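You operate a simulated robot arm through the tools that you are given. There is no shell and no other tool. Be economical: measure what you need, move in short steps, check, and stop when the job is done.

Carry out the task below with a simulated robot arm. There is one attempt and no reset: what you move stays moved.

TASK
Take the glass with a blue band and put it on the plate with a red rim. Then take the melt pot from the island top and put it on the island top over the end doors.

It is judged by the outcome, as a careful person would: the job done as asked, and still so three seconds after it is handed in. It fails if anything else is knocked over, pushed out of place, dropped, spilled or broken.

THE ROBOT
A 7-joint arm with a two-finger parallel gripper, fixed in place. Base frame: the origin is at the foot of the arm, x ahead of it, y to its left, z up; the work surface is at about z = 0. Lengths are in m, angles in degrees, forces in N, time in s.
With the tool pointing down near the work surface it reaches from about 0.24 to 0.62 m from the base axis. Its first joint turns from -66.0 to 66.0 degrees. Payload 2.6 kg.
Tool frame: the origin (TCP) lies between the finger pads and is the grasp point; the fingertips stand 0.03 m ahead of it; z points along the fingers, y is the line along which they close. The gripper opens to 0.094 m. The fingers are 0.028 m wide and 0.01 m thick; the gripper's body (0.05 by 0.096 m) begins 0.055 m behind the TCP.
Orientation is told as [roll, pitch, yaw] about the base's x, y, z axes, in that order, counted from this pose: with the fingers straight down and closing along the base's y, the tool's x points along the base's -x, its y along +y and its z along -z.

THE INTERFACE
- The arm moves only by the tool nudge_tool. Its argument "motion" is a list of rows, each a list of 2 entries, a list of its own where there are three numbers: the shift along the tool's x, y, z in m, then the turn, a rotation vector about the tool's x, y, z in degrees. In form: [[[tx, ty, tz], [ax, ay, az]], ...]. A call has 1 to 20 rows; each row is the pose to reach, as a shift and turn from the pose commanded when the call began, along the tool's axes at that moment. "grip" is the finger opening in m, from 0 to 0.094, set as the call begins (left out, the last holds). A row lasts 0.2 s, in which the tool goes at most 0.05 m and 8.6 degrees; a call with a longer step from one row to the next is refused whole, and so is a gripper value outside its range. A pose out of reach is approached as far as the arm can. The call stops where the force on the tool passes 40 N (or 10 N more than at its start, if that is more) or the arm is blocked; 0.2 s more then pass. The fingers move at their own pace (about 0.072 m/s each) and stop on an object; they squeeze with about 30 N. The grip force told is the motor's: it shows also when the fingers shut on nothing. Time passes only in rows, and 0.2 s behind the last, so rows that repeat a pose let the fingers close. It gives the time, the measured TCP pose, the force on the tool (base axes), the opening and the grip force at its end, in the units of the frame above (readings bear some noise).
- Cameras (640 x 400 px; columns grow to the right, rows downward): "scene" is fixed at [0.0009, 0.4284, 0.5384]; the picture's right is [-0.96, -0.29, 0.00], its down [-0.23, 0.77, -0.60] and it looks along [0.17, -0.58, -0.80] (base axes); focal length 214 px, centre (320, 200). "wrist" rides on the gripper at [-0.037, 0, -0.058] in the tool frame; the picture's right is [0.00, -1.00, 0.00], its down [0.97, 0.00, -0.24] and it looks along [0.24, 0.00, 0.97] (tool axes); focal length 218 px, centre (320, 200).
- snapshot(camera): a new picture of that camera. No time passes.
- point_at(camera, pixels): there is no depth. For up to 12 entries [column, row, z] of the newest picture of that camera ("zoom" is the newest enlarged one), the place [x, y] in the base frame at which the ray of that pixel passes the height z, good to about 0.002 m. No time passes.
- inspect(camera, box): a new picture of the part [left, top, right, bottom] of that camera's present view, enlarged. No time passes.
- finish_job(): hands the job in; it is judged then, once.

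Work in short steps. Measure before you move; look again where a grasp or a placing could have gone wrong, and mend it. You have 80 turns and 46 pictures in all, the two below and enlarged ones among them. Open the gripper and draw the arm clear of the work before you hand the job in, unless the task says otherwise; then end with one line.

The tools are called as name(argument=value, ...) on one line, values as JSON. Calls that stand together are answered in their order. nudge_tool: Moves the arm, as the interface text tells. Its arguments: {"type":"object","properties":{"motion":{"type":"array"},"grip":{"type":"number"}},"required":["motion"]} The other tools are called the same way: snapshot (camera) takes a picture; point_at (camera, pixels) gives the place at which the rays of pixels pass given heights; inspect (camera, box) takes an enlarged picture of a part of a camera's view; finish_job () hands the job in.

At the start:

```text
time: 0.0
eef_pos: [0.4085, -0.1785, 0.2921]
tcp_rot: [0.0, 0.0, -0.1]
contact_force: [0.6, 0.4, 0.0]
finger_gap: 0.0941
gripper_force: 0.1
```

scene: 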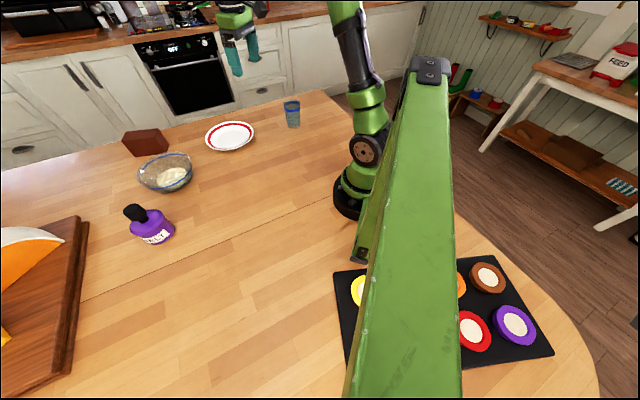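
wrist: 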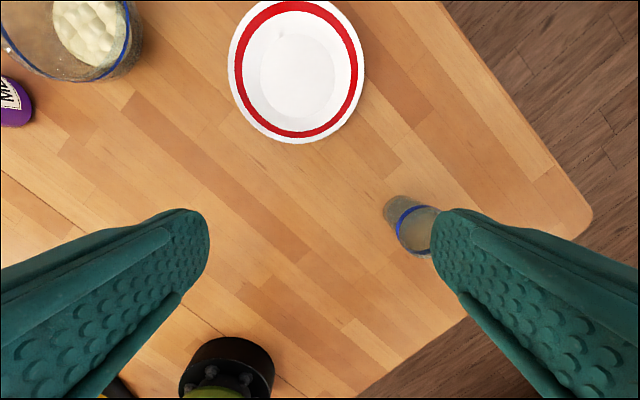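

I'll enlarge the glass and plate area and the melt pot area to identify things.

inspect(camera="scene", box=[100, 80, 340, 260])

point_at(camera="scene", pixels=[[293, 127, 0], [292, 103, 0.08], [230, 137, 0], [160, 240, 0], [340, 95, 0], [0, 170, 0], [165, 185, 0], [590, 380, 0], [450, 210, 0], [75, 300, 0], [90, 225, 0], [145, 145, 0]])

point_at(camera="wrist", pixels=[[395, 210, 0], [417, 228, 0.08], [296, 70, 0], [590, 215, 0], [440, 0, 0], [15, 100, 0], [360, 398, 0]])

```text
2.22 times, centred on (220, 170) of scene
```

zoom: 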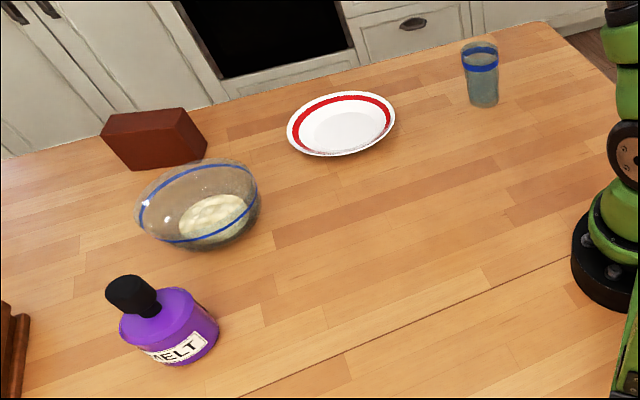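

```text
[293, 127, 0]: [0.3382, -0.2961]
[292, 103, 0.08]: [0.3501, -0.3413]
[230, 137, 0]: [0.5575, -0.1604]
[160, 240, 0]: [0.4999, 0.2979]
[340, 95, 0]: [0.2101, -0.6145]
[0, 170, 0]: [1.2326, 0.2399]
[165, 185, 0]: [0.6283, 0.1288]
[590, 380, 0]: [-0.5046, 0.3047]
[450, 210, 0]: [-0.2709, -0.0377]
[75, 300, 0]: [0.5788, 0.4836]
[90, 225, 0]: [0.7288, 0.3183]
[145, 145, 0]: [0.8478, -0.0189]
```

```text
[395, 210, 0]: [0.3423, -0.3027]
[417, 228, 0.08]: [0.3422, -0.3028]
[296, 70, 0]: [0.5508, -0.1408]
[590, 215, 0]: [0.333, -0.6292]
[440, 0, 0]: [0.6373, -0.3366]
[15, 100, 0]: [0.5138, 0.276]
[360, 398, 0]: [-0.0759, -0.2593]
```

Glass is about (0.342,-0.303), the plate (0.553,-0.15), the melt pot about (0.51,0.28). I enlarge the glass and plate in the wrist view for finer measurements.

inspect(camera="wrist", box=[360, 170, 480, 270])

inspect(camera="scene", box=[260, 80, 340, 140])

```text
4.00 times, centred on (420, 220) of wrist
```

zoom: 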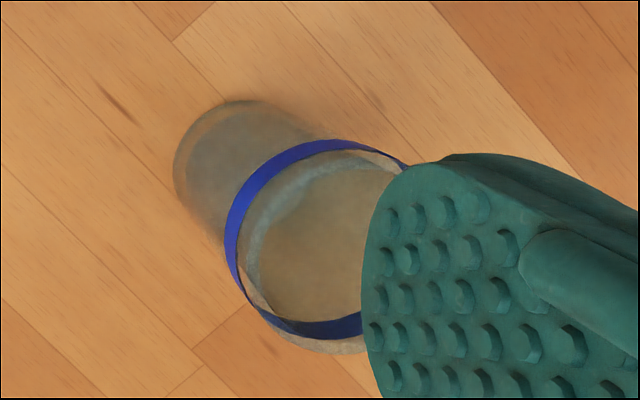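

```text
6.67 times, centred on (300, 110) of scene
```

zoom: 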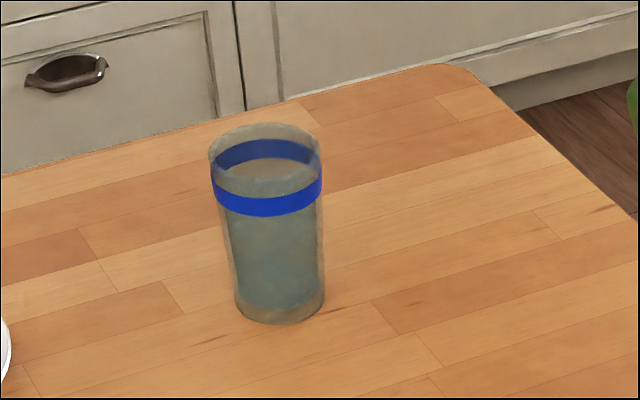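

point_at(camera="zoom", pixels=[[281, 303, 0], [236, 303, 0], [325, 303, 0], [265, 150, 0.08], [265, 150, 0.1], [265, 150, 0.12], [208, 150, 0.1], [322, 150, 0.1], [280, 323, 0]])

nudge_tool(motion=[[[0.03, -0.03, 0], [0, 0, 0]], [[0.06, -0.06, 0], [0, 0, 0]], [[0.08, -0.09, 0], [0, 0, 0]], [[0.08, -0.12, 0], [0, 0, 0]]], grip=0.094)

snapshot(camera="wrist")

```text
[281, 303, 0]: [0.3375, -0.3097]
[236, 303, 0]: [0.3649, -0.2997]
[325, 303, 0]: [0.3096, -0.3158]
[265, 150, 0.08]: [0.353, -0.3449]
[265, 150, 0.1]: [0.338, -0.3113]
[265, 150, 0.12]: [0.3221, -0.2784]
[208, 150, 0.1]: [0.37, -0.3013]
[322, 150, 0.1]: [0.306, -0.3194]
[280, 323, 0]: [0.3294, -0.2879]
```

```text
time: 1.0
eef_pos: [0.3284, -0.2963, 0.2923]
tcp_rot: [0.0, 0.1, 0.0]
contact_force: [-0.3, 0.4, -0.9]
finger_gap: 0.0944
gripper_force: 0.2
```

```text
40 pictures are left
```

wrist: 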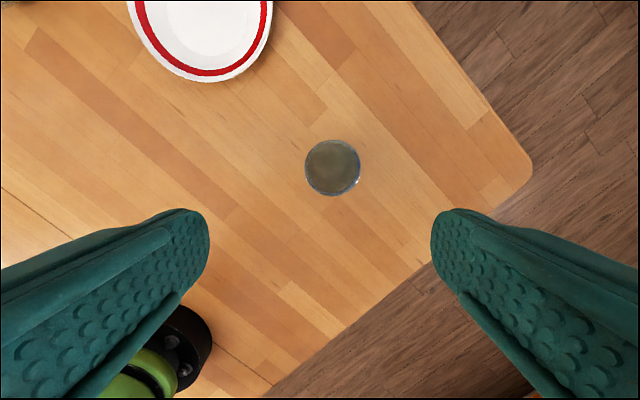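

point_at(camera="wrist", pixels=[[333, 167, 0.1], [305, 167, 0.1], [361, 167, 0.1], [333, 167, 0.0], [210, 5, 0.01], [530, 170, 0], [265, 390, 0]])

inspect(camera="wrist", box=[260, 100, 400, 190])

```text
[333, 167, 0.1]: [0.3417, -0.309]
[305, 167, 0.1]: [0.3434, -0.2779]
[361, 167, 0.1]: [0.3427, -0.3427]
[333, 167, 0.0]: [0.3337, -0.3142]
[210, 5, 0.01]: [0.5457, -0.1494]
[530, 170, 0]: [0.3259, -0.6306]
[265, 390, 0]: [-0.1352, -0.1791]
```

```text
4.44 times, centred on (330, 145) of wrist
```

zoom: 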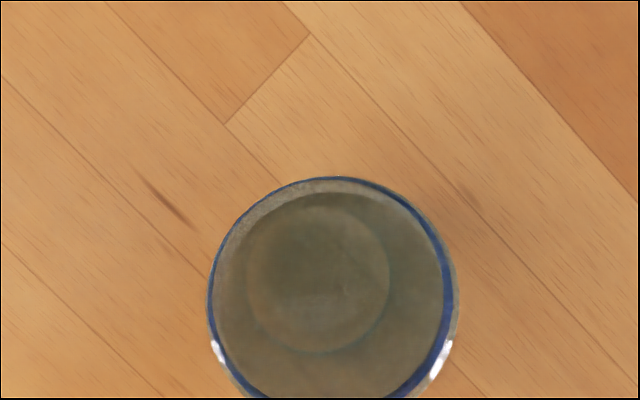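

Glass: centre (0.339,-0.310), rim z≈0.10, diameter 0.066. I centre over it and descend above the rim first.

nudge_tool(motion=[[[-0.0105, -0.0125, 0.03], [0, 0, 0]], [[-0.0105, -0.0125, 0.07], [0, 0, 0]], [[-0.0105, -0.0125, 0.11], [0, 0, 0]], [[-0.0105, -0.0125, 0.13], [0, 0, 0]], [[-0.0105, -0.0125, 0.14], [0, 0, 0]], [[-0.0105, -0.0125, 0.14], [0, 0, 0]]])

snapshot(camera="wrist")

```text
time: 2.4
eef_pos: [0.34, -0.3081, 0.1517]
tcp_rot: [0.0, -0.1, 0.0]
contact_force: [-0.5, 0.0, -0.8]
finger_gap: 0.0939
gripper_force: 0.0
```

```text
38 pictures are left
```

wrist: 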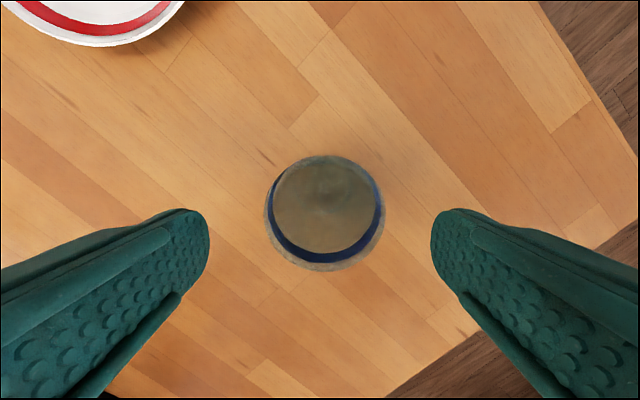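

point_at(camera="wrist", pixels=[[325, 213, 0.1], [265, 213, 0.1], [386, 213, 0.1], [325, 155, 0.1], [325, 271, 0.1]])

```text
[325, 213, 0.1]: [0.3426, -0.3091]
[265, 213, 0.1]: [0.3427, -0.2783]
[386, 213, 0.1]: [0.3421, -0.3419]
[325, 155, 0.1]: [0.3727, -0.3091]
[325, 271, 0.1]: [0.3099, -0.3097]
```

Centre (0.342,-0.310); I lower to z≈0.062 with a tiny correction.

nudge_tool(motion=[[[-0.002, -0.001, 0.02], [0, 0, 0]], [[-0.002, -0.001, 0.04], [0, 0, 0]], [[-0.002, -0.001, 0.06], [0, 0, 0]], [[-0.002, -0.001, 0.08], [0, 0, 0]], [[-0.002, -0.001, 0.089], [0, 0, 0]], [[-0.002, -0.001, 0.089], [0, 0, 0]]])

nudge_tool(motion=[[[0, 0, 0], [0, 0, 0]], [[0, 0, 0], [0, 0, 0]], [[0, 0, 0], [0, 0, 0]], [[0, 0, 0], [0, 0, 0]]], grip=0.04)

```text
time: 3.8
eef_pos: [0.3396, -0.3111, 0.0637]
tcp_rot: [0.0, -0.1, 0.0]
contact_force: [0.1, 0.3, 0.0]
finger_gap: 0.094
gripper_force: 0.0
```

```text
time: 4.8
eef_pos: [0.3404, -0.3119, 0.0649]
tcp_rot: [0.1, -0.1, 0.0]
contact_force: [0.9, 0.1, 0.5]
finger_gap: 0.0654
gripper_force: 30.1
```

The fingers hold the glass (gap 0.065). Lift slowly, then look.

nudge_tool(motion=[[[0, 0, -0.003], [0, 0, 0]], [[0, 0, -0.01], [0, 0, 0]], [[0, 0, -0.022], [0, 0, 0]], [[0, 0, -0.036], [0, 0, 0]], [[0, 0, -0.048], [0, 0, 0]], [[0, 0, -0.057], [0, 0, 0]], [[0, 0, -0.06], [0, 0, 0]], [[0, 0, -0.06], [0, 0, 0]]])

snapshot(camera="scene")

inspect(camera="scene", box=[190, 80, 350, 180])

```text
time: 6.6
eef_pos: [0.3418, -0.3113, 0.1235]
tcp_rot: [0.0, 0.0, 0.1]
contact_force: [0.6, -0.7, -2.5]
finger_gap: 0.0654
gripper_force: 29.6
```

```text
37 pictures are left
```

scene: 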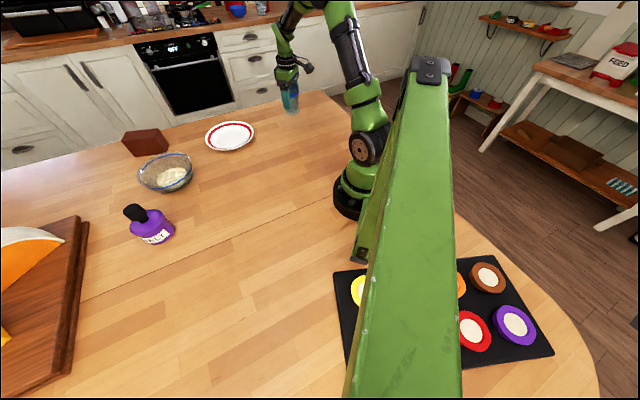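

```text
4.00 times, centred on (270, 130) of scene
```

zoom: 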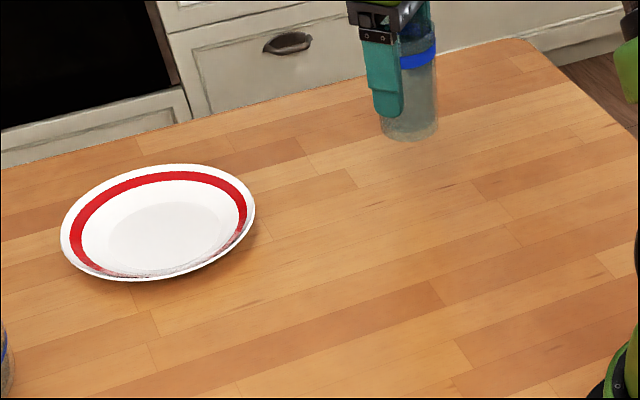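

point_at(camera="zoom", pixels=[[158, 222, 0.02], [60, 222, 0.02], [256, 222, 0.02], [158, 163, 0.02], [158, 282, 0.02], [162, 233, 0.006], [158, 222, 0.01], [100, 240, 0.006], [224, 225, 0.006]])

```text
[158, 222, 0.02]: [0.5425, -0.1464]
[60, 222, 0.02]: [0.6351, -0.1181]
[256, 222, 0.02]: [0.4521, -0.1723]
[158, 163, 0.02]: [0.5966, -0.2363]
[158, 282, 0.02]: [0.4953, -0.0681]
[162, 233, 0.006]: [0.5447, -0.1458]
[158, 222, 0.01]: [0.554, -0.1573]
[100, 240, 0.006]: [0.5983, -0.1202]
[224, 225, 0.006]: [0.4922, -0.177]
```

Plate centre ≈ (0.543,-0.146), radius ≈0.095, rim ≈0.02 high. I carry the glass level and smoothly to above it.

nudge_tool(motion=[[[-0.002, 0.002, 0], [0, 0, 0]], [[-0.009, 0.007, 0], [0, 0, 0]], [[-0.019, 0.015, 0], [0, 0, 0]], [[-0.031, 0.026, 0], [0, 0, 0]], [[-0.047, 0.038, 0], [0, 0, 0]], [[-0.064, 0.052, 0], [0, 0, 0]], [[-0.082, 0.068, 0], [0, 0, 0]], [[-0.101, 0.083, 0], [0, 0, 0]], [[-0.119, 0.098, 0], [0, 0, 0]], [[-0.137, 0.113, 0], [0, 0, 0]], [[-0.154, 0.127, 0], [0, 0, 0]], [[-0.17, 0.14, 0], [0, 0, 0]], [[-0.182, 0.151, 0], [0, 0, 0]], [[-0.192, 0.159, 0], [0, 0, 0]], [[-0.199, 0.164, 0], [0, 0, 0]], [[-0.201, 0.166, 0], [0, 0, 0]], [[-0.201, 0.166, 0], [0, 0, 0]]])

inspect(camera="scene", box=[170, 60, 330, 160])

snapshot(camera="wrist")

```text
time: 10.2
eef_pos: [0.5421, -0.1442, 0.1243]
tcp_rot: [-0.1, 0.0, 0.0]
contact_force: [0.6, 0.3, -2.1]
finger_gap: 0.0654
gripper_force: 30.0
```

```text
4.00 times, centred on (250, 110) of scene
```

zoom: 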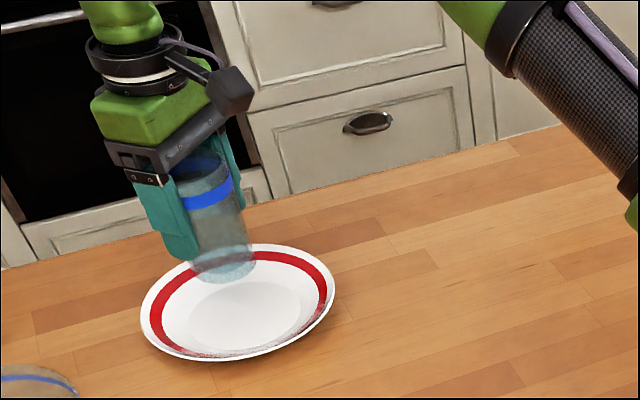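

```text
34 pictures are left
```

wrist: 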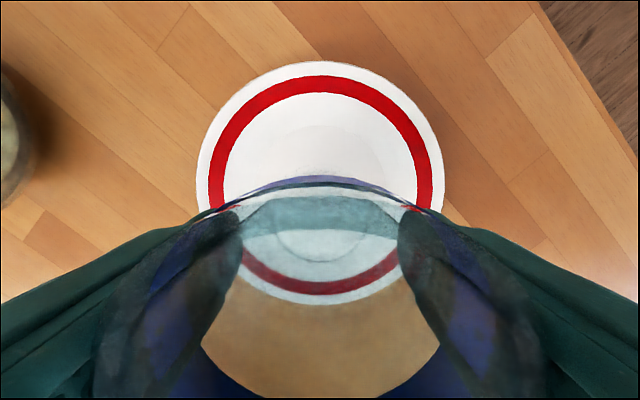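

point_at(camera="wrist", pixels=[[320, 60, 0.02], [320, 305, 0.02], [196, 185, 0.02], [443, 185, 0.02]])

```text
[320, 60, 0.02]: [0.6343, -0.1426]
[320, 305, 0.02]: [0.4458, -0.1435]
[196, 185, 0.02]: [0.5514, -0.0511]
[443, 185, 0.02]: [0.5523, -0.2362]
```

Plate centre (0.540,-0.143), right below the tool. Lower slowly until contact shows.

nudge_tool(motion=[[[0, 0, 0.006], [0, 0, 0]], [[0, 0, 0.016], [0, 0, 0]], [[0, 0, 0.026], [0, 0, 0]], [[0, 0, 0.035], [0, 0, 0]], [[0, 0, 0.041], [0, 0, 0]], [[0, 0, 0.045], [0, 0, 0]], [[0, 0, 0.047], [0, 0, 0]], [[0, 0, 0.047], [0, 0, 0]]])

inspect(camera="scene", box=[170, 60, 330, 160])

```text
time: 12.0
eef_pos: [0.5424, -0.146, 0.0763]
tcp_rot: [-0.1, 0.1, 0.0]
contact_force: [-0.4, 0.6, -2.1]
finger_gap: 0.0655
gripper_force: 30.3
```

```text
4.00 times, centred on (250, 110) of scene
```

zoom: 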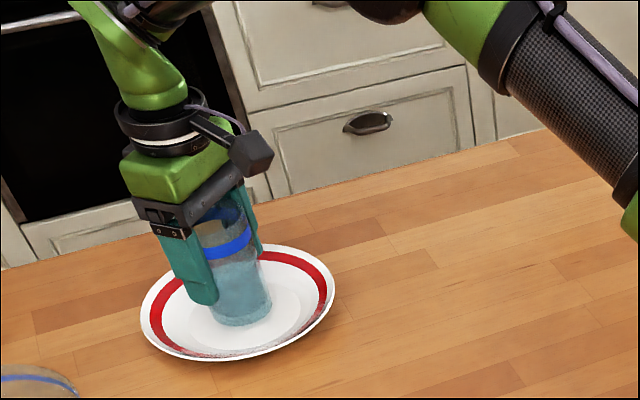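

Still hanging (-2.1 N). Continue in 1 mm steps.

nudge_tool(motion=[[[0, 0, 0.0015], [0, 0, 0]], [[0, 0, 0.003], [0, 0, 0]], [[0, 0, 0.004], [0, 0, 0]], [[0, 0, 0.004], [0, 0, 0]]])

```text
time: 13.0
eef_pos: [0.5418, -0.1456, 0.072]
tcp_rot: [0.1, -0.1, 0.0]
contact_force: [-0.4, -0.2, -2.9]
finger_gap: 0.0654
gripper_force: 29.6
```

nudge_tool(motion=[[[0, 0, 0.001], [0, 0, 0]], [[0, 0, 0.002], [0, 0, 0]], [[0, 0, 0.002], [0, 0, 0]]])

```text
time: 13.8
eef_pos: [0.5428, -0.1451, 0.0705]
tcp_rot: [-0.1, 0.0, 0.0]
contact_force: [0.1, 0.3, -2.8]
finger_gap: 0.0651
gripper_force: 29.9
```

nudge_tool(motion=[[[0, 0, 0.001], [0, 0, 0]], [[0, 0, 0.002], [0, 0, 0]], [[0, 0, 0.002], [0, 0, 0]]])

```text
time: 14.6
eef_pos: [0.543, -0.1435, 0.0696]
tcp_rot: [-0.1, -0.1, 0.0]
contact_force: [-2.0, -0.1, 10.4]
finger_gap: 0.0652
gripper_force: 29.9
```

Contact (10 N up). Open the fingers in steps.

nudge_tool(motion=[[[0, 0, -0.001], [0, 0, 0]], [[0, 0, -0.001], [0, 0, 0]]])

nudge_tool(motion=[[[0, 0, 0], [0, 0, 0]], [[0, 0, 0], [0, 0, 0]], [[0, 0, 0], [0, 0, 0]]], grip=0.09)

nudge_tool(motion=[[[0, 0, -0.01], [0, 0, 0]], [[0, 0, -0.03], [0, 0, 0]], [[0, 0, -0.06], [0, 0, 0]], [[0, 0, -0.1], [0, 0, 0]], [[0, 0, -0.14], [0, 0, 0]], [[0, 0, -0.18], [0, 0, 0]], [[0, 0, -0.2], [0, 0, 0]]], grip=0.094)

snapshot(camera="scene")

snapshot(camera="wrist")

```text
time: 15.2
eef_pos: [0.5423, -0.1439, 0.0693]
tcp_rot: [0.0, -0.1, 0.0]
contact_force: [0.8, -1.1, 5.6]
finger_gap: 0.0653
gripper_force: 30.4
```

```text
time: 16.0
eef_pos: [0.5435, -0.1445, 0.0684]
tcp_rot: [0.1, 0.0, 0.0]
contact_force: [0.6, -0.6, -0.5]
finger_gap: 0.09
gripper_force: 0.0
```

```text
time: 17.6
eef_pos: [0.5423, -0.1425, 0.2673]
tcp_rot: [0.0, 0.1, 0.0]
contact_force: [-1.2, -0.6, 0.3]
finger_gap: 0.0938
gripper_force: 0.1
```

```text
32 pictures are left
```

scene: 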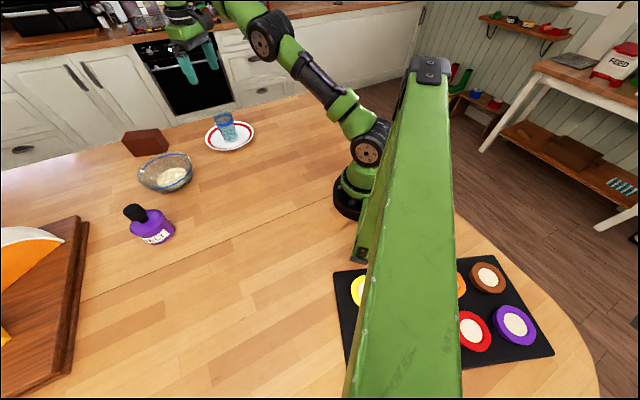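

```text
31 pictures are left
```

wrist: 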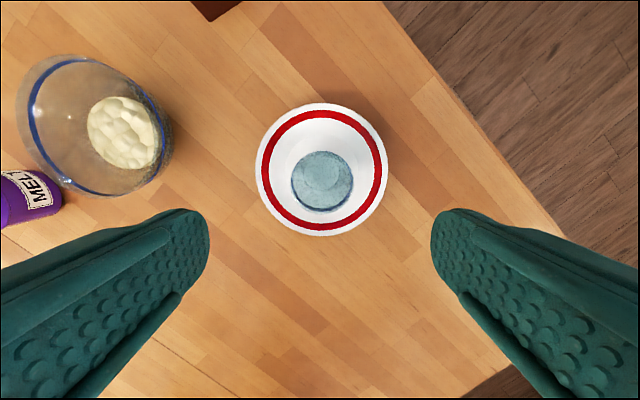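

The glass stands on the plate. The "end doors" aren't visible in either picture; I go with the wrist camera to the island's end edge (from the corner at (0.33,-0.63) to about (-0.1,-0.2)) to look over it.

nudge_tool(motion=[[[0.01, -0.01, -0.02], [0, 0, 0]], [[0.035, -0.04, -0.03], [0, 0, 0]], [[0.06, -0.07, -0.04], [0, 0, 0]], [[0.085, -0.1, -0.05], [0, 0, 0]], [[0.11, -0.135, -0.06], [0, 0, 0]], [[0.135, -0.17, -0.06], [0, 0, 0]], [[0.16, -0.2, -0.06], [0, 0, 0]], [[0.19, -0.235, -0.06], [0, 0, 0]], [[0.22, -0.27, -0.06], [0, 0, 0]], [[0.25, -0.3, -0.06], [0, 0, 0]], [[0.275, -0.335, -0.06], [0, 0, 0]], [[0.292, -0.357, -0.06], [0, 0, 0]], [[0.292, -0.357, -0.06], [0, 0, 0]]])

snapshot(camera="wrist")

```text
time: 20.4
eef_pos: [0.2454, -0.4847, 0.3199]
tcp_rot: [-0.1, -0.1, 0.1]
contact_force: [0.2, 0.5, 0.1]
finger_gap: 0.0941
gripper_force: 0.0
out of reach, approached as far as the arm can: row 11, 12, 13
```

```text
30 pictures are left
```

wrist: 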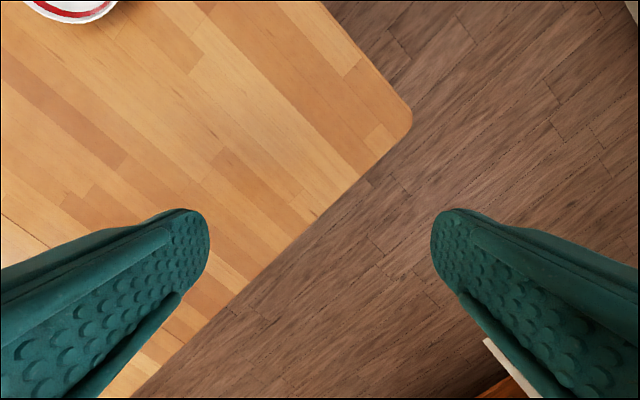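

Island end edge runs at (350,180)-(140,390). I turn the tool so the camera sits outside and looks back at the end face, lowering a little.

nudge_tool(motion=[[[0, 0.01, 0.01], [0, 0, 8]], [[0, 0.01, 0.02], [0, 0, 16]], [[0, 0.01, 0.03], [0, 0, 24]], [[0, 0.01, 0.04], [0, 0, 32]], [[0, 0.01, 0.05], [0, 0, 40]], [[0, 0.01, 0.06], [0, 0, 48]], [[0, 0.01, 0.07], [0, 0, 56]], [[0, 0.01, 0.08], [0, 0, 64]], [[0, 0.01, 0.09], [0, 0, 72]], [[0, 0.01, 0.1], [0, 0, 80]], [[0, 0.01, 0.1], [0, 0, 88]], [[0, 0.01, 0.1], [0, 0, 96]], [[0, 0.01, 0.1], [0, 0, 104]], [[0, 0.01, 0.1], [0, 0, 112]], [[0, 0.01, 0.1], [0, 0, 120]], [[0, 0.01, 0.1], [0, 0, 120]]])

snapshot(camera="wrist")

```text
time: 23.8
eef_pos: [0.2487, -0.4739, 0.2219]
tcp_rot: [0.0, 0.0, -120.0]
contact_force: [0.2, -0.8, 0.5]
finger_gap: 0.094
gripper_force: 0.1
```

```text
29 pictures are left
```

wrist: 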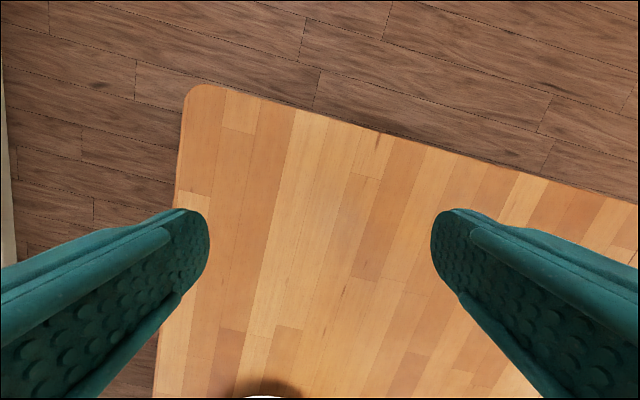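

Yaw works. Now tilt by up to 32° so the camera looks inward, and shift outward ~5 cm.

nudge_tool(motion=[[[-0.01, 0.004, 0.01], [0, 8, 0]], [[-0.02, 0.008, 0.02], [0, 16, 0]], [[-0.03, 0.012, 0.03], [0, 24, 0]], [[-0.04, 0.016, 0.04], [0, 32, 0]], [[-0.053, 0.02, 0.04], [0, 32, 0]], [[-0.053, 0.02, 0.04], [0, 32, 0]]])

snapshot(camera="wrist")

```text
time: 25.2
eef_pos: [0.2524, -0.4851, 0.1336]
tcp_rot: [0.1, 32.1, -120.0]
contact_force: [-1.3, 0.0, -0.7]
finger_gap: 0.0942
gripper_force: 0.0
out of reach, approached as far as the arm can: row 3, 4, 5, 6
```

```text
28 pictures are left
```

wrist: 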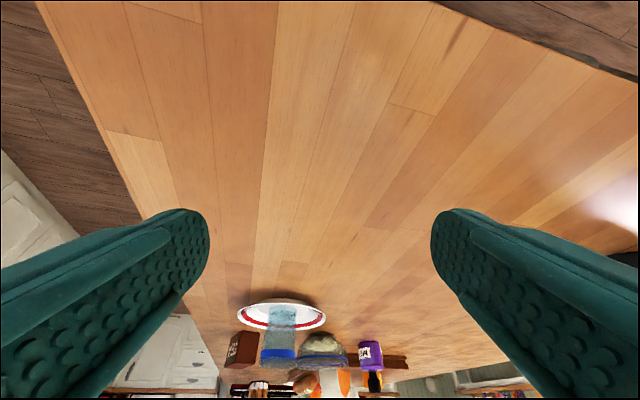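

Too inward and the wrist is the limit. I tilt the other way (fingers outward), which carries the camera beyond the edge looking down.

nudge_tool(motion=[[[-0.009, 0.002, -0.01], [0, -7.5, 0]], [[-0.018, 0.004, -0.02], [0, -15, 0]], [[-0.027, 0.006, -0.03], [0, -22.5, 0]], [[-0.036, 0.008, -0.04], [0, -30, 0]], [[-0.045, 0.01, -0.05], [0, -37.5, 0]], [[-0.054, 0.012, -0.06], [0, -45, 0]], [[-0.064, 0.014, -0.07], [0, -52, 0]], [[-0.0745, 0.0154, -0.082], [0, -59, 0]], [[-0.0745, 0.0154, -0.082], [0, -59, 0]]])

snapshot(camera="wrist")

```text
time: 27.2
eef_pos: [0.2158, -0.5839, 0.1626]
tcp_rot: [0.0, -27.1, -120.0]
contact_force: [0.2, -0.5, 0.3]
finger_gap: 0.0941
gripper_force: 0.1
```

```text
27 pictures are left
```

wrist: 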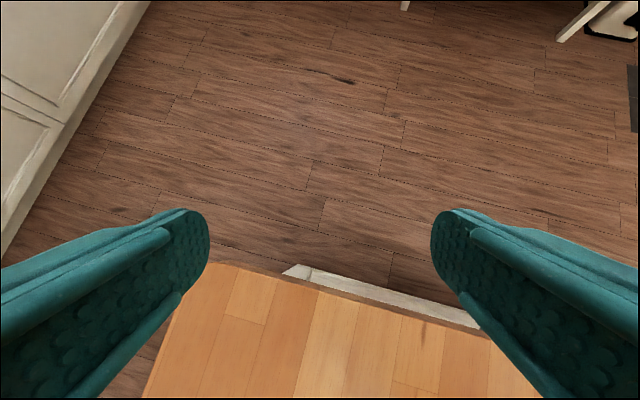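

A white island side begins to show at (390,295). I go a bit further out and lower.

nudge_tool(motion=[[[-0.011, -0.007, 0.02], [0, 0, 0]], [[-0.022, -0.014, 0.04], [0, 0, 0]], [[-0.033, -0.02, 0.06], [0, 0, 0]], [[-0.043, -0.027, 0.078], [0, 0, 0]], [[-0.043, -0.027, 0.078], [0, 0, 0]]])

snapshot(camera="wrist")

```text
time: 28.4
eef_pos: [0.1551, -0.6352, 0.1135]
tcp_rot: [0.0, -27.0, -119.9]
contact_force: [0.6, 1.2, -0.2]
finger_gap: 0.0941
gripper_force: 0.0
```

```text
26 pictures are left
```

wrist: 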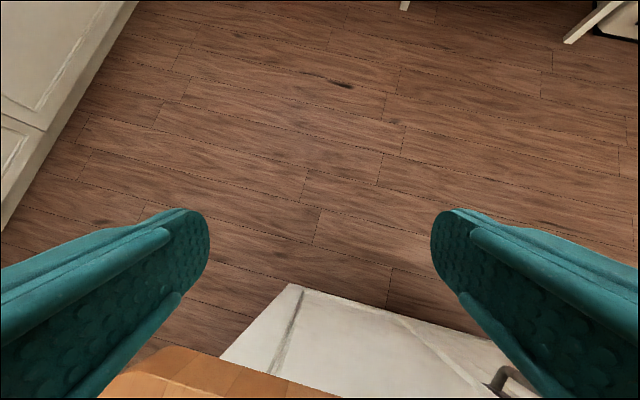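

The end face with a panel and a handle (510,380) appears. Tilt 16° back inward to see more of it.

nudge_tool(motion=[[[-0.005, -0.01, 0.01], [0, 8, 0]], [[-0.005, -0.03, 0.02], [0, 16, 0]], [[-0.005, -0.03, 0.03], [0, 16, 0]], [[-0.005, -0.03, 0.03], [0, 16, 0]]])

snapshot(camera="wrist")

```text
time: 29.4
eef_pos: [0.1255, -0.6299, 0.0932]
tcp_rot: [0.0, -11.6, -120.5]
contact_force: [0.0, -0.3, 0.6]
finger_gap: 0.0939
gripper_force: 0.0
out of reach, approached as far as the arm can: row 3, 4
```

```text
25 pictures are left
```

wrist: 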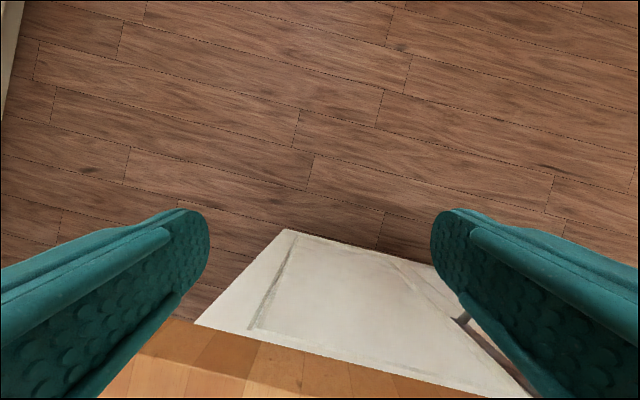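

inspect(camera="wrist", box=[200, 210, 560, 400])

```text
1.78 times, centred on (380, 305) of wrist
```

zoom: 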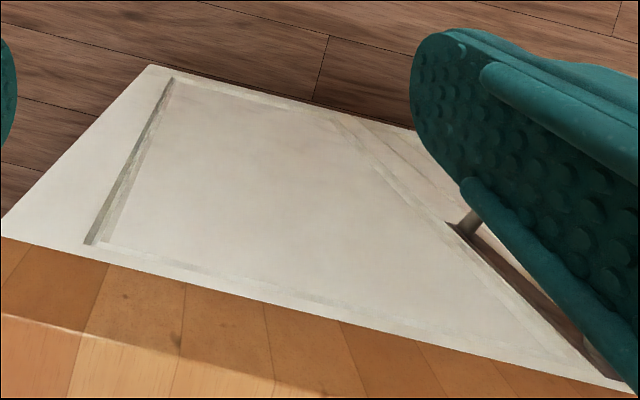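

point_at(camera="wrist", pixels=[[195, 325, 0], [250, 333, 0], [400, 372, 0], [530, 397, 0], [195, 325, -0.1], [530, 397, -0.1], [283, 230, -0.9], [453, 318, -0.4], [453, 318, -0.2], [453, 318, -0.3]])

```text
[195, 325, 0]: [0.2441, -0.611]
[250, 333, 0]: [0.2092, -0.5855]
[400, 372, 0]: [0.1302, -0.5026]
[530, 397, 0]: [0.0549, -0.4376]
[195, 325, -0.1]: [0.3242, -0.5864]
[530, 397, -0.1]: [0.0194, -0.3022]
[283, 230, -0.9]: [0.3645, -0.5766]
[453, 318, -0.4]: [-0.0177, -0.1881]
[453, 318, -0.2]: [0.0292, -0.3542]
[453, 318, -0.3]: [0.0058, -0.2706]
```

The end face holds doors: panel from the corner (~(0.33,-0.58)) with a bar handle near (0.0,-0.245). So the target strip is the top near the end edge; I'll place the pot near (0.2,-0.39). Now raise and straighten the tool.

nudge_tool(motion=[[[0.01, 0, -0.04], [0, 4, 0]], [[0.02, 0, -0.08], [0, 8, 0]], [[0.04, 0.004, -0.12], [0, 11.6, 0]], [[0.07, 0.01, -0.155], [0, 11.6, 0]], [[0.1, 0.015, -0.19], [0, 11.6, 0]], [[0.13, 0.02, -0.22], [0, 11.6, 0]], [[0.1545, 0.024, -0.236], [0, 11.6, 0]], [[0.1545, 0.024, -0.236], [0, 11.6, 0]]])

```text
time: 31.2
eef_pos: [0.2443, -0.4712, 0.2927]
tcp_rot: [0.1, 0.5, -120.0]
contact_force: [0.0, 0.3, 0.4]
finger_gap: 0.0939
gripper_force: 0.1
out of reach, approached as far as the arm can: row 1, 2, 3
```

nudge_tool(motion=[[[0.025, -0.005, 0], [0, -0.5, -8]], [[0.05, -0.01, 0], [0, -0.5, -16]], [[0.076, -0.016, 0], [0, -0.5, -24]], [[0.101, -0.021, 0], [0, -0.5, -32]], [[0.127, -0.027, 0], [0, -0.5, -40]], [[0.152, -0.032, 0], [0, -0.5, -48]], [[0.177, -0.038, 0], [0, -0.5, -56]], [[0.203, -0.043, 0], [0, -0.5, -64]], [[0.228, -0.048, 0], [0, -0.5, -72]], [[0.253, -0.054, 0], [0, -0.5, -80]], [[0.279, -0.06, 0], [0, -0.5, -88]], [[0.304, -0.065, 0], [0, -0.5, -96]], [[0.329, -0.07, 0], [0, -0.5, -104]], [[0.355, -0.076, 0], [0, -0.5, -112]], [[0.38, -0.081, 0], [0, 0, -120]], [[0.38, -0.081, 0], [0, 0, -120]]])

```text
time: 34.6
eef_pos: [0.3626, -0.1044, 0.2989]
tcp_rot: [0.5, -0.2, 0.1]
contact_force: [-0.3, -0.2, 0.1]
finger_gap: 0.0938
gripper_force: 0.1
```

Now move to above the pot side, to (0.45, 0.23), and look.

nudge_tool(motion=[[[-0.01, 0.04, 0], [-0.5, 0.2, 0]], [[-0.02, 0.08, 0], [-0.5, 0.2, 0]], [[-0.03, 0.12, 0], [-0.5, 0.2, 0]], [[-0.04, 0.16, 0], [-0.5, 0.2, 0]], [[-0.05, 0.2, 0], [-0.5, 0.2, 0]], [[-0.06, 0.24, 0], [-0.5, 0.2, 0]], [[-0.07, 0.28, 0], [-0.5, 0.2, 0]], [[-0.08, 0.32, 0], [-0.5, 0.2, 0]], [[-0.09, 0.34, 0], [-0.5, 0.2, 0]], [[-0.09, 0.34, 0], [-0.5, 0.2, 0]]])

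snapshot(camera="wrist")

inspect(camera="scene", box=[100, 180, 200, 260])

```text
time: 36.8
eef_pos: [0.4544, 0.2379, 0.3033]
tcp_rot: [1.0, -0.1, 0.0]
contact_force: [0.2, -0.3, 0.1]
finger_gap: 0.0939
gripper_force: 0.1
```

```text
23 pictures are left
```

wrist: 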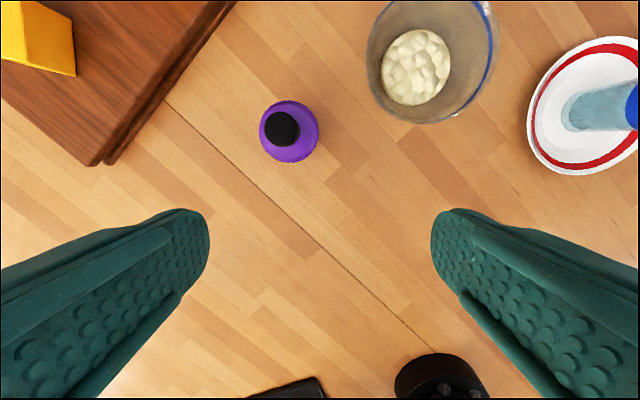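

```text
5.00 times, centred on (150, 220) of scene
```

zoom: 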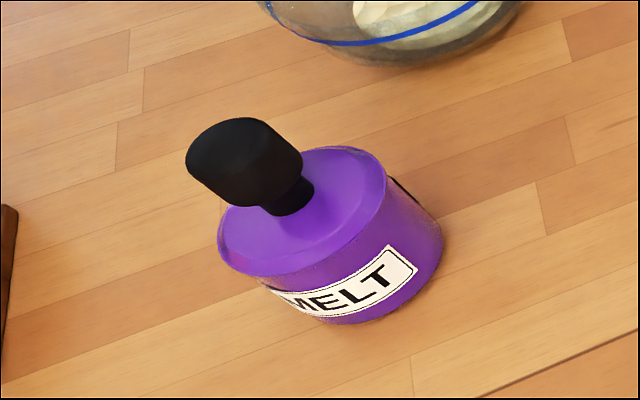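

point_at(camera="wrist", pixels=[[259, 130, 0.045], [320, 130, 0.045], [290, 100, 0.045], [290, 162, 0.02], [283, 129, 0.09], [265, 129, 0.09], [300, 129, 0.09], [370, 80, 0.07], [290, 131, 0.05]])

point_at(camera="zoom", pixels=[[345, 323, 0], [443, 240, 0], [302, 210, 0.05], [302, 210, 0.06], [218, 230, 0.05], [387, 180, 0.05], [240, 160, 0.09], [240, 160, 0.1]])

```text
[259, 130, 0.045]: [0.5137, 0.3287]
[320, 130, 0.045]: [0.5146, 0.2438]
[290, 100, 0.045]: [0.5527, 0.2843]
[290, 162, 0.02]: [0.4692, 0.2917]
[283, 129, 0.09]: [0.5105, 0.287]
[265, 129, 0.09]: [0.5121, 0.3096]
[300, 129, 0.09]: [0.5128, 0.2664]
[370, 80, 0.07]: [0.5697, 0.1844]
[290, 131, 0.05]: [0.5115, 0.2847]
```

```text
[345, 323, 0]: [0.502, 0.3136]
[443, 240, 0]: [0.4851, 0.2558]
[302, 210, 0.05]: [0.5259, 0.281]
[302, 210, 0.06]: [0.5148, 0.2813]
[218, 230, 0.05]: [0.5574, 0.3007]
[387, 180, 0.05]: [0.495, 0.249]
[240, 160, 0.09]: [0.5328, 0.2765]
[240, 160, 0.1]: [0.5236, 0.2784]
```

Pot centre ≈ (0.512,0.285), body ≈0.08 wide and ≈0.06 tall, knob on top ~0.043 wide. I move lower and to the near side for better measurement of heights.

nudge_tool(motion=[[[0.01, 0.01, 0.03], [-0.6, 0, 0]], [[0.02, 0.02, 0.06], [-1, 0, 0]], [[0.03, 0.035, 0.09], [-1, 0, 0]], [[0.04, 0.047, 0.12], [-1, 0, 0]], [[0.04, 0.047, 0.14], [-1, 0, 0]], [[0.04, 0.047, 0.14], [-1, 0, 0]]])

snapshot(camera="wrist")

```text
time: 38.2
eef_pos: [0.4131, 0.2867, 0.1644]
tcp_rot: [2.0, -0.1, 0.0]
contact_force: [0.4, 0.5, -0.3]
finger_gap: 0.0941
gripper_force: 0.1
```

```text
21 pictures are left
```

wrist: 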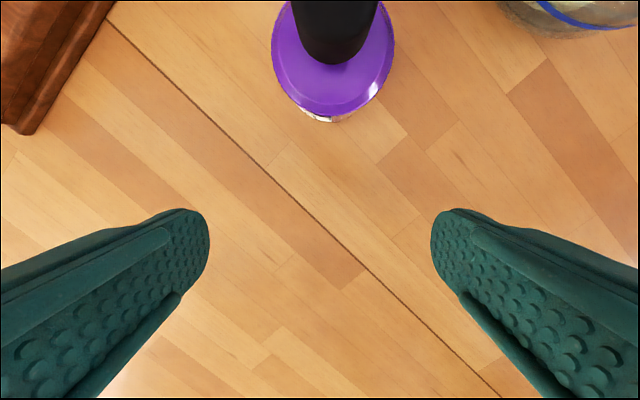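

I tilt the tool outward to view the pot from the side.

nudge_tool(motion=[[[0.01, 0, 0], [2, -8, 0]], [[0.02, 0, 0], [2, -16, 0]], [[0.03, 0, 0], [2, -24, 0]], [[0.04, 0, 0.01], [2, -32, 0]], [[0.05, 0, 0.02], [2, -40, 0]], [[0.06, 0, 0.03], [2, -48, 0]], [[0.06, 0, 0.03], [2, -56, 0]], [[0.06, 0, 0.03], [2, -56, 0]]])

snapshot(camera="wrist")

```text
time: 40.0
eef_pos: [0.3543, 0.2884, 0.1331]
tcp_rot: [0.7, -56.1, -1.4]
contact_force: [-1.1, 0.1, 0.0]
finger_gap: 0.094
gripper_force: 0.0
```

```text
20 pictures are left
```

wrist: 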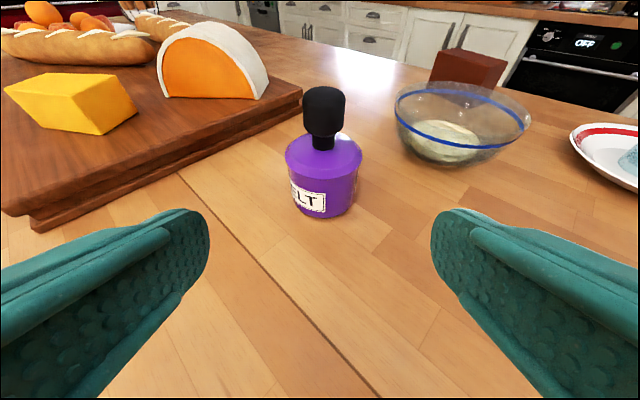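

inspect(camera="wrist", box=[260, 75, 390, 225])

point_at(camera="wrist", pixels=[[323, 88, 0.11], [323, 88, 0.12], [323, 88, 0.13], [323, 145, 0.06], [323, 145, 0.07], [328, 217, 0], [285, 155, 0.06], [362, 155, 0.06], [304, 110, 0.1], [344, 110, 0.1], [323, 128, 0.08]])

```text
2.67 times, centred on (325, 150) of wrist
```

zoom: 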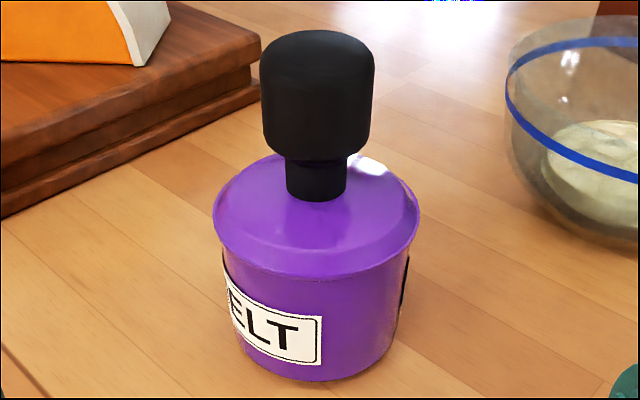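

```text
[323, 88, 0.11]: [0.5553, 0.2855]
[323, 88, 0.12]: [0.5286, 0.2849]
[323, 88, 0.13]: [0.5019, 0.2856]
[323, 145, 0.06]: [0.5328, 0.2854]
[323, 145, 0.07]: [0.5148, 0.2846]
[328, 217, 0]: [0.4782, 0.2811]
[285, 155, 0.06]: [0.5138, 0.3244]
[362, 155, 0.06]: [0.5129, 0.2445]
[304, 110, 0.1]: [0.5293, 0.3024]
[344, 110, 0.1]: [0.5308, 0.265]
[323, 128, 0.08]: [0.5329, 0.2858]
```

The knob (z 0.08–0.123, ~0.04 wide) is the practical handle; body lip is wide. I'll grip the knob, lift slightly, and check the pot comes along. First straighten and rise.

nudge_tool(motion=[[[-0.03, 0, -0.005], [0, 8, 0]], [[-0.06, 0, -0.01], [0, 16, 0]], [[-0.09, 0, -0.015], [0, 24, 0]], [[-0.123, 0, -0.027], [0, 32, 0]], [[-0.123, 0, -0.027], [0, 40, 0]], [[-0.123, 0, -0.027], [0, 48, 0]], [[-0.123, 0, -0.027], [0, 56, 0]], [[-0.123, 0, -0.027], [0, 56, 0]]])

```text
time: 41.8
eef_pos: [0.4004, 0.2863, 0.2518]
tcp_rot: [0.3, 0.0, -0.8]
contact_force: [-0.4, -0.1, 0.8]
finger_gap: 0.094
gripper_force: 0.0
```

nudge_tool(motion=[[[-0.03, 0, 0], [0.3, 0, -0.8]], [[-0.07, 0, 0], [0.3, 0, -0.8]], [[-0.1, 0, 0], [0.3, 0, -0.8]], [[-0.1125, -0.001, 0.02], [0.3, 0, -0.8]], [[-0.1125, -0.001, 0.05], [0.3, 0, -0.8]], [[-0.1125, -0.001, 0.075], [0.3, 0, -0.8]], [[-0.1125, -0.001, 0.075], [0.3, 0, -0.8]]])

snapshot(camera="wrist")

```text
time: 43.4
eef_pos: [0.5133, 0.2832, 0.1754]
tcp_rot: [0.1, 0.0, -0.1]
contact_force: [0.1, 0.1, -0.3]
finger_gap: 0.094
gripper_force: 0.1
```

```text
18 pictures are left
```

wrist: 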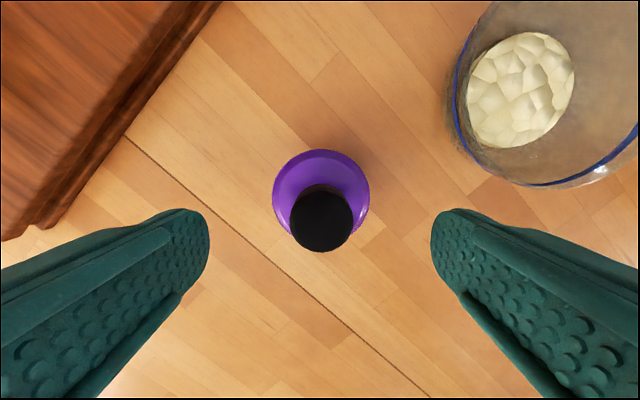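

point_at(camera="wrist", pixels=[[321, 219, 0.12], [321, 197, 0.06], [289, 219, 0.12], [353, 219, 0.12]])

nudge_tool(motion=[[[0, 0, 0.02], [0, 0, 0]], [[0, 0, 0.04], [0, 0, 0]], [[0, 0, 0.06], [0, 0, 0]], [[0, 0, 0.071], [0, 0, 0]], [[0, 0, 0.071], [0, 0, 0]]])

nudge_tool(motion=[[[0, 0, 0], [0, 0, 0]], [[0, 0, 0], [0, 0, 0]], [[0, 0, 0], [0, 0, 0]], [[0, 0, 0], [0, 0, 0]]], grip=0.02)

```text
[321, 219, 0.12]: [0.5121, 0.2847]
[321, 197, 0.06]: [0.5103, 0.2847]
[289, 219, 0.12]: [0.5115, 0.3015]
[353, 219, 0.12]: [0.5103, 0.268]
```

```text
time: 44.6
eef_pos: [0.5127, 0.282, 0.1052]
tcp_rot: [0.0, -0.1, 0.0]
contact_force: [0.1, 0.5, 0.6]
finger_gap: 0.094
gripper_force: 0.1
```

```text
time: 45.6
eef_pos: [0.5127, 0.2835, 0.1049]
tcp_rot: [0.1, -0.2, 0.0]
contact_force: [-1.4, -0.9, 0.7]
finger_gap: 0.0362
gripper_force: 30.2
```

Knob gripped (gap 0.036). Lift 1.5 cm and look.

nudge_tool(motion=[[[0, 0, -0.003], [0, 0, 0]], [[0, 0, -0.008], [0, 0, 0]], [[0, 0, -0.015], [0, 0, 0]], [[0, 0, -0.015], [0, 0, 0]]])

inspect(camera="scene", box=[90, 160, 220, 260])

```text
time: 46.6
eef_pos: [0.5131, 0.2853, 0.1189]
tcp_rot: [0.1, -0.2, -0.1]
contact_force: [-0.1, 0.5, -3.2]
finger_gap: 0.0362
gripper_force: 29.7
```

```text
4.00 times, centred on (155, 210) of scene
```

zoom: 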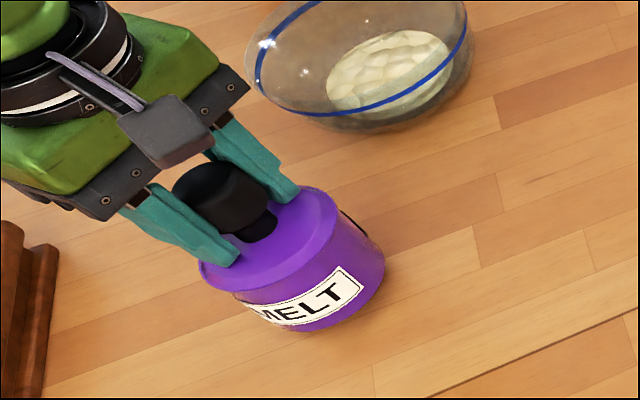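

The whole pot rises. Lift to z≈0.25 and carry in the open area toward the end.

nudge_tool(motion=[[[0, 0, -0.01], [0, 0, 0]], [[0, 0, -0.03], [0, 0, 0]], [[0, 0, -0.055], [0, 0, 0]], [[0, 0, -0.08], [0, 0, 0]], [[0.005, -0.01, -0.105], [0, 0, 0]], [[0.015, -0.03, -0.12], [0, 0, 0]], [[0.03, -0.06, -0.13], [0, 0, 0]], [[0.045, -0.095, -0.13], [0, 0, 0]], [[0.06, -0.13, -0.13], [0, 0, 0]], [[0.075, -0.165, -0.13], [0, 0, 0]], [[0.09, -0.2, -0.13], [0, 0, 0]], [[0.105, -0.235, -0.13], [0, 0, 0]], [[0.12, -0.27, -0.13], [0, 0, 0]], [[0.135, -0.3, -0.13], [0, 0, 0]], [[0.145, -0.32, -0.13], [0, 0, 0]], [[0.15, -0.33, -0.13], [0, 0, 0]], [[0.15, -0.33, -0.13], [0, 0, 0]]])

```text
time: 50.2
eef_pos: [0.3606, -0.0452, 0.2497]
tcp_rot: [0.1, -0.1, -0.2]
contact_force: [0.1, -0.7, -2.0]
finger_gap: 0.036
gripper_force: 29.8
```

nudge_tool(motion=[[[0.005, -0.012, 0], [0, 0, 0]], [[0.015, -0.035, 0], [0, 0, 0]], [[0.03, -0.07, 0], [0, 0, 0]], [[0.045, -0.105, 0], [0, 0, 0]], [[0.06, -0.14, 0], [0, 0, 0]], [[0.075, -0.175, 0], [0, 0, 0]], [[0.09, -0.21, 0], [0, 0, 0]], [[0.105, -0.245, 0], [0, 0, 0]], [[0.12, -0.28, 0], [0, 0, 0]], [[0.133, -0.31, 0], [0, 0, 0]], [[0.142, -0.335, 0], [0, 0, 0]], [[0.149, -0.35, 0], [0, 0, 0]], [[0.151, -0.355, 0], [0, 0, 0]], [[0.151, -0.355, 0], [0, 0, 0]]])

snapshot(camera="wrist")

snapshot(camera="scene")

```text
time: 53.2
eef_pos: [0.2125, -0.4013, 0.2474]
tcp_rot: [-0.1, -0.1, -0.1]
contact_force: [0.0, 0.2, -3.5]
finger_gap: 0.0355
gripper_force: 29.5
```

```text
16 pictures are left
```

wrist: 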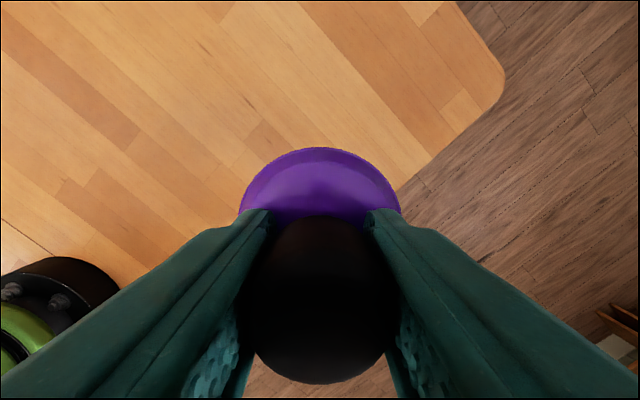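

```text
15 pictures are left
```

scene: 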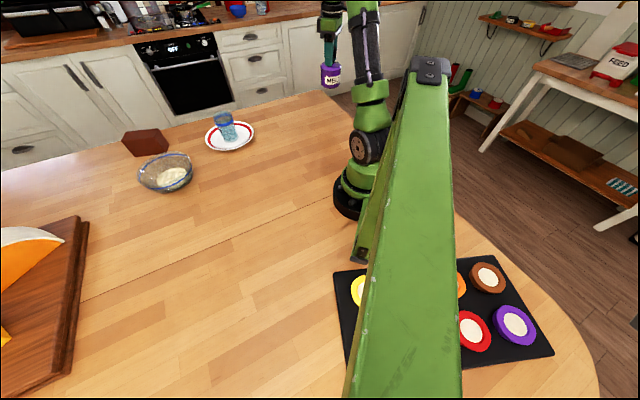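

point_at(camera="wrist", pixels=[[455, 142, 0], [402, 186, 0], [505, 75, 0], [468, 10, 0]])

```text
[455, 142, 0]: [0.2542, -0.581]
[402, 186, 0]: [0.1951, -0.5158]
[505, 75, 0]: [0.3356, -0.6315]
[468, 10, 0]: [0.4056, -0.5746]
```

Edge at x+y≈-0.325, so the pot axis is ~0.1 m inside the end edge. Shift 1 cm closer and lower.

nudge_tool(motion=[[[0, -0.003, 0.01], [0, 0, 0]], [[0, -0.006, 0.03], [0, 0, 0]], [[0, -0.01, 0.055], [0, 0, 0]], [[0, -0.01, 0.08], [0, 0, 0]], [[0, -0.01, 0.105], [0, 0, 0]], [[0, -0.01, 0.122], [0, 0, 0]], [[0, -0.01, 0.132], [0, 0, 0]], [[0, -0.01, 0.136], [0, 0, 0]], [[0, -0.01, 0.136], [0, 0, 0]]])

nudge_tool(motion=[[[0, 0, 0.0015], [0, 0, 0]], [[0, 0, 0.003], [0, 0, 0]], [[0, 0, 0.003], [0, 0, 0]]])

```text
time: 55.2
eef_pos: [0.2117, -0.408, 0.1127]
tcp_rot: [0.0, -0.2, -0.1]
contact_force: [-0.5, 0.2, -2.4]
finger_gap: 0.0356
gripper_force: 29.4
```

```text
time: 56.0
eef_pos: [0.2117, -0.4085, 0.1093]
tcp_rot: [0.0, -0.2, -0.1]
contact_force: [0.2, -0.4, -2.9]
finger_gap: 0.0355
gripper_force: 30.7
```

nudge_tool(motion=[[[0, 0, 0.0015], [0, 0, 0]], [[0, 0, 0.003], [0, 0, 0]], [[0, 0, 0.003], [0, 0, 0]]])

```text
time: 56.8
eef_pos: [0.2114, -0.4087, 0.1062]
tcp_rot: [0.1, -0.1, -0.2]
contact_force: [0.3, -0.2, -3.3]
finger_gap: 0.0352
gripper_force: 29.9
```

nudge_tool(motion=[[[0, 0, 0.001], [0, 0, 0]], [[0, 0, 0.002], [0, 0, 0]], [[0, 0, 0.002], [0, 0, 0]]])

```text
time: 57.6
eef_pos: [0.2106, -0.4093, 0.1045]
tcp_rot: [0.0, -0.1, -0.2]
contact_force: [-1.4, 3.0, 5.2]
finger_gap: 0.0352
gripper_force: 30.2
```

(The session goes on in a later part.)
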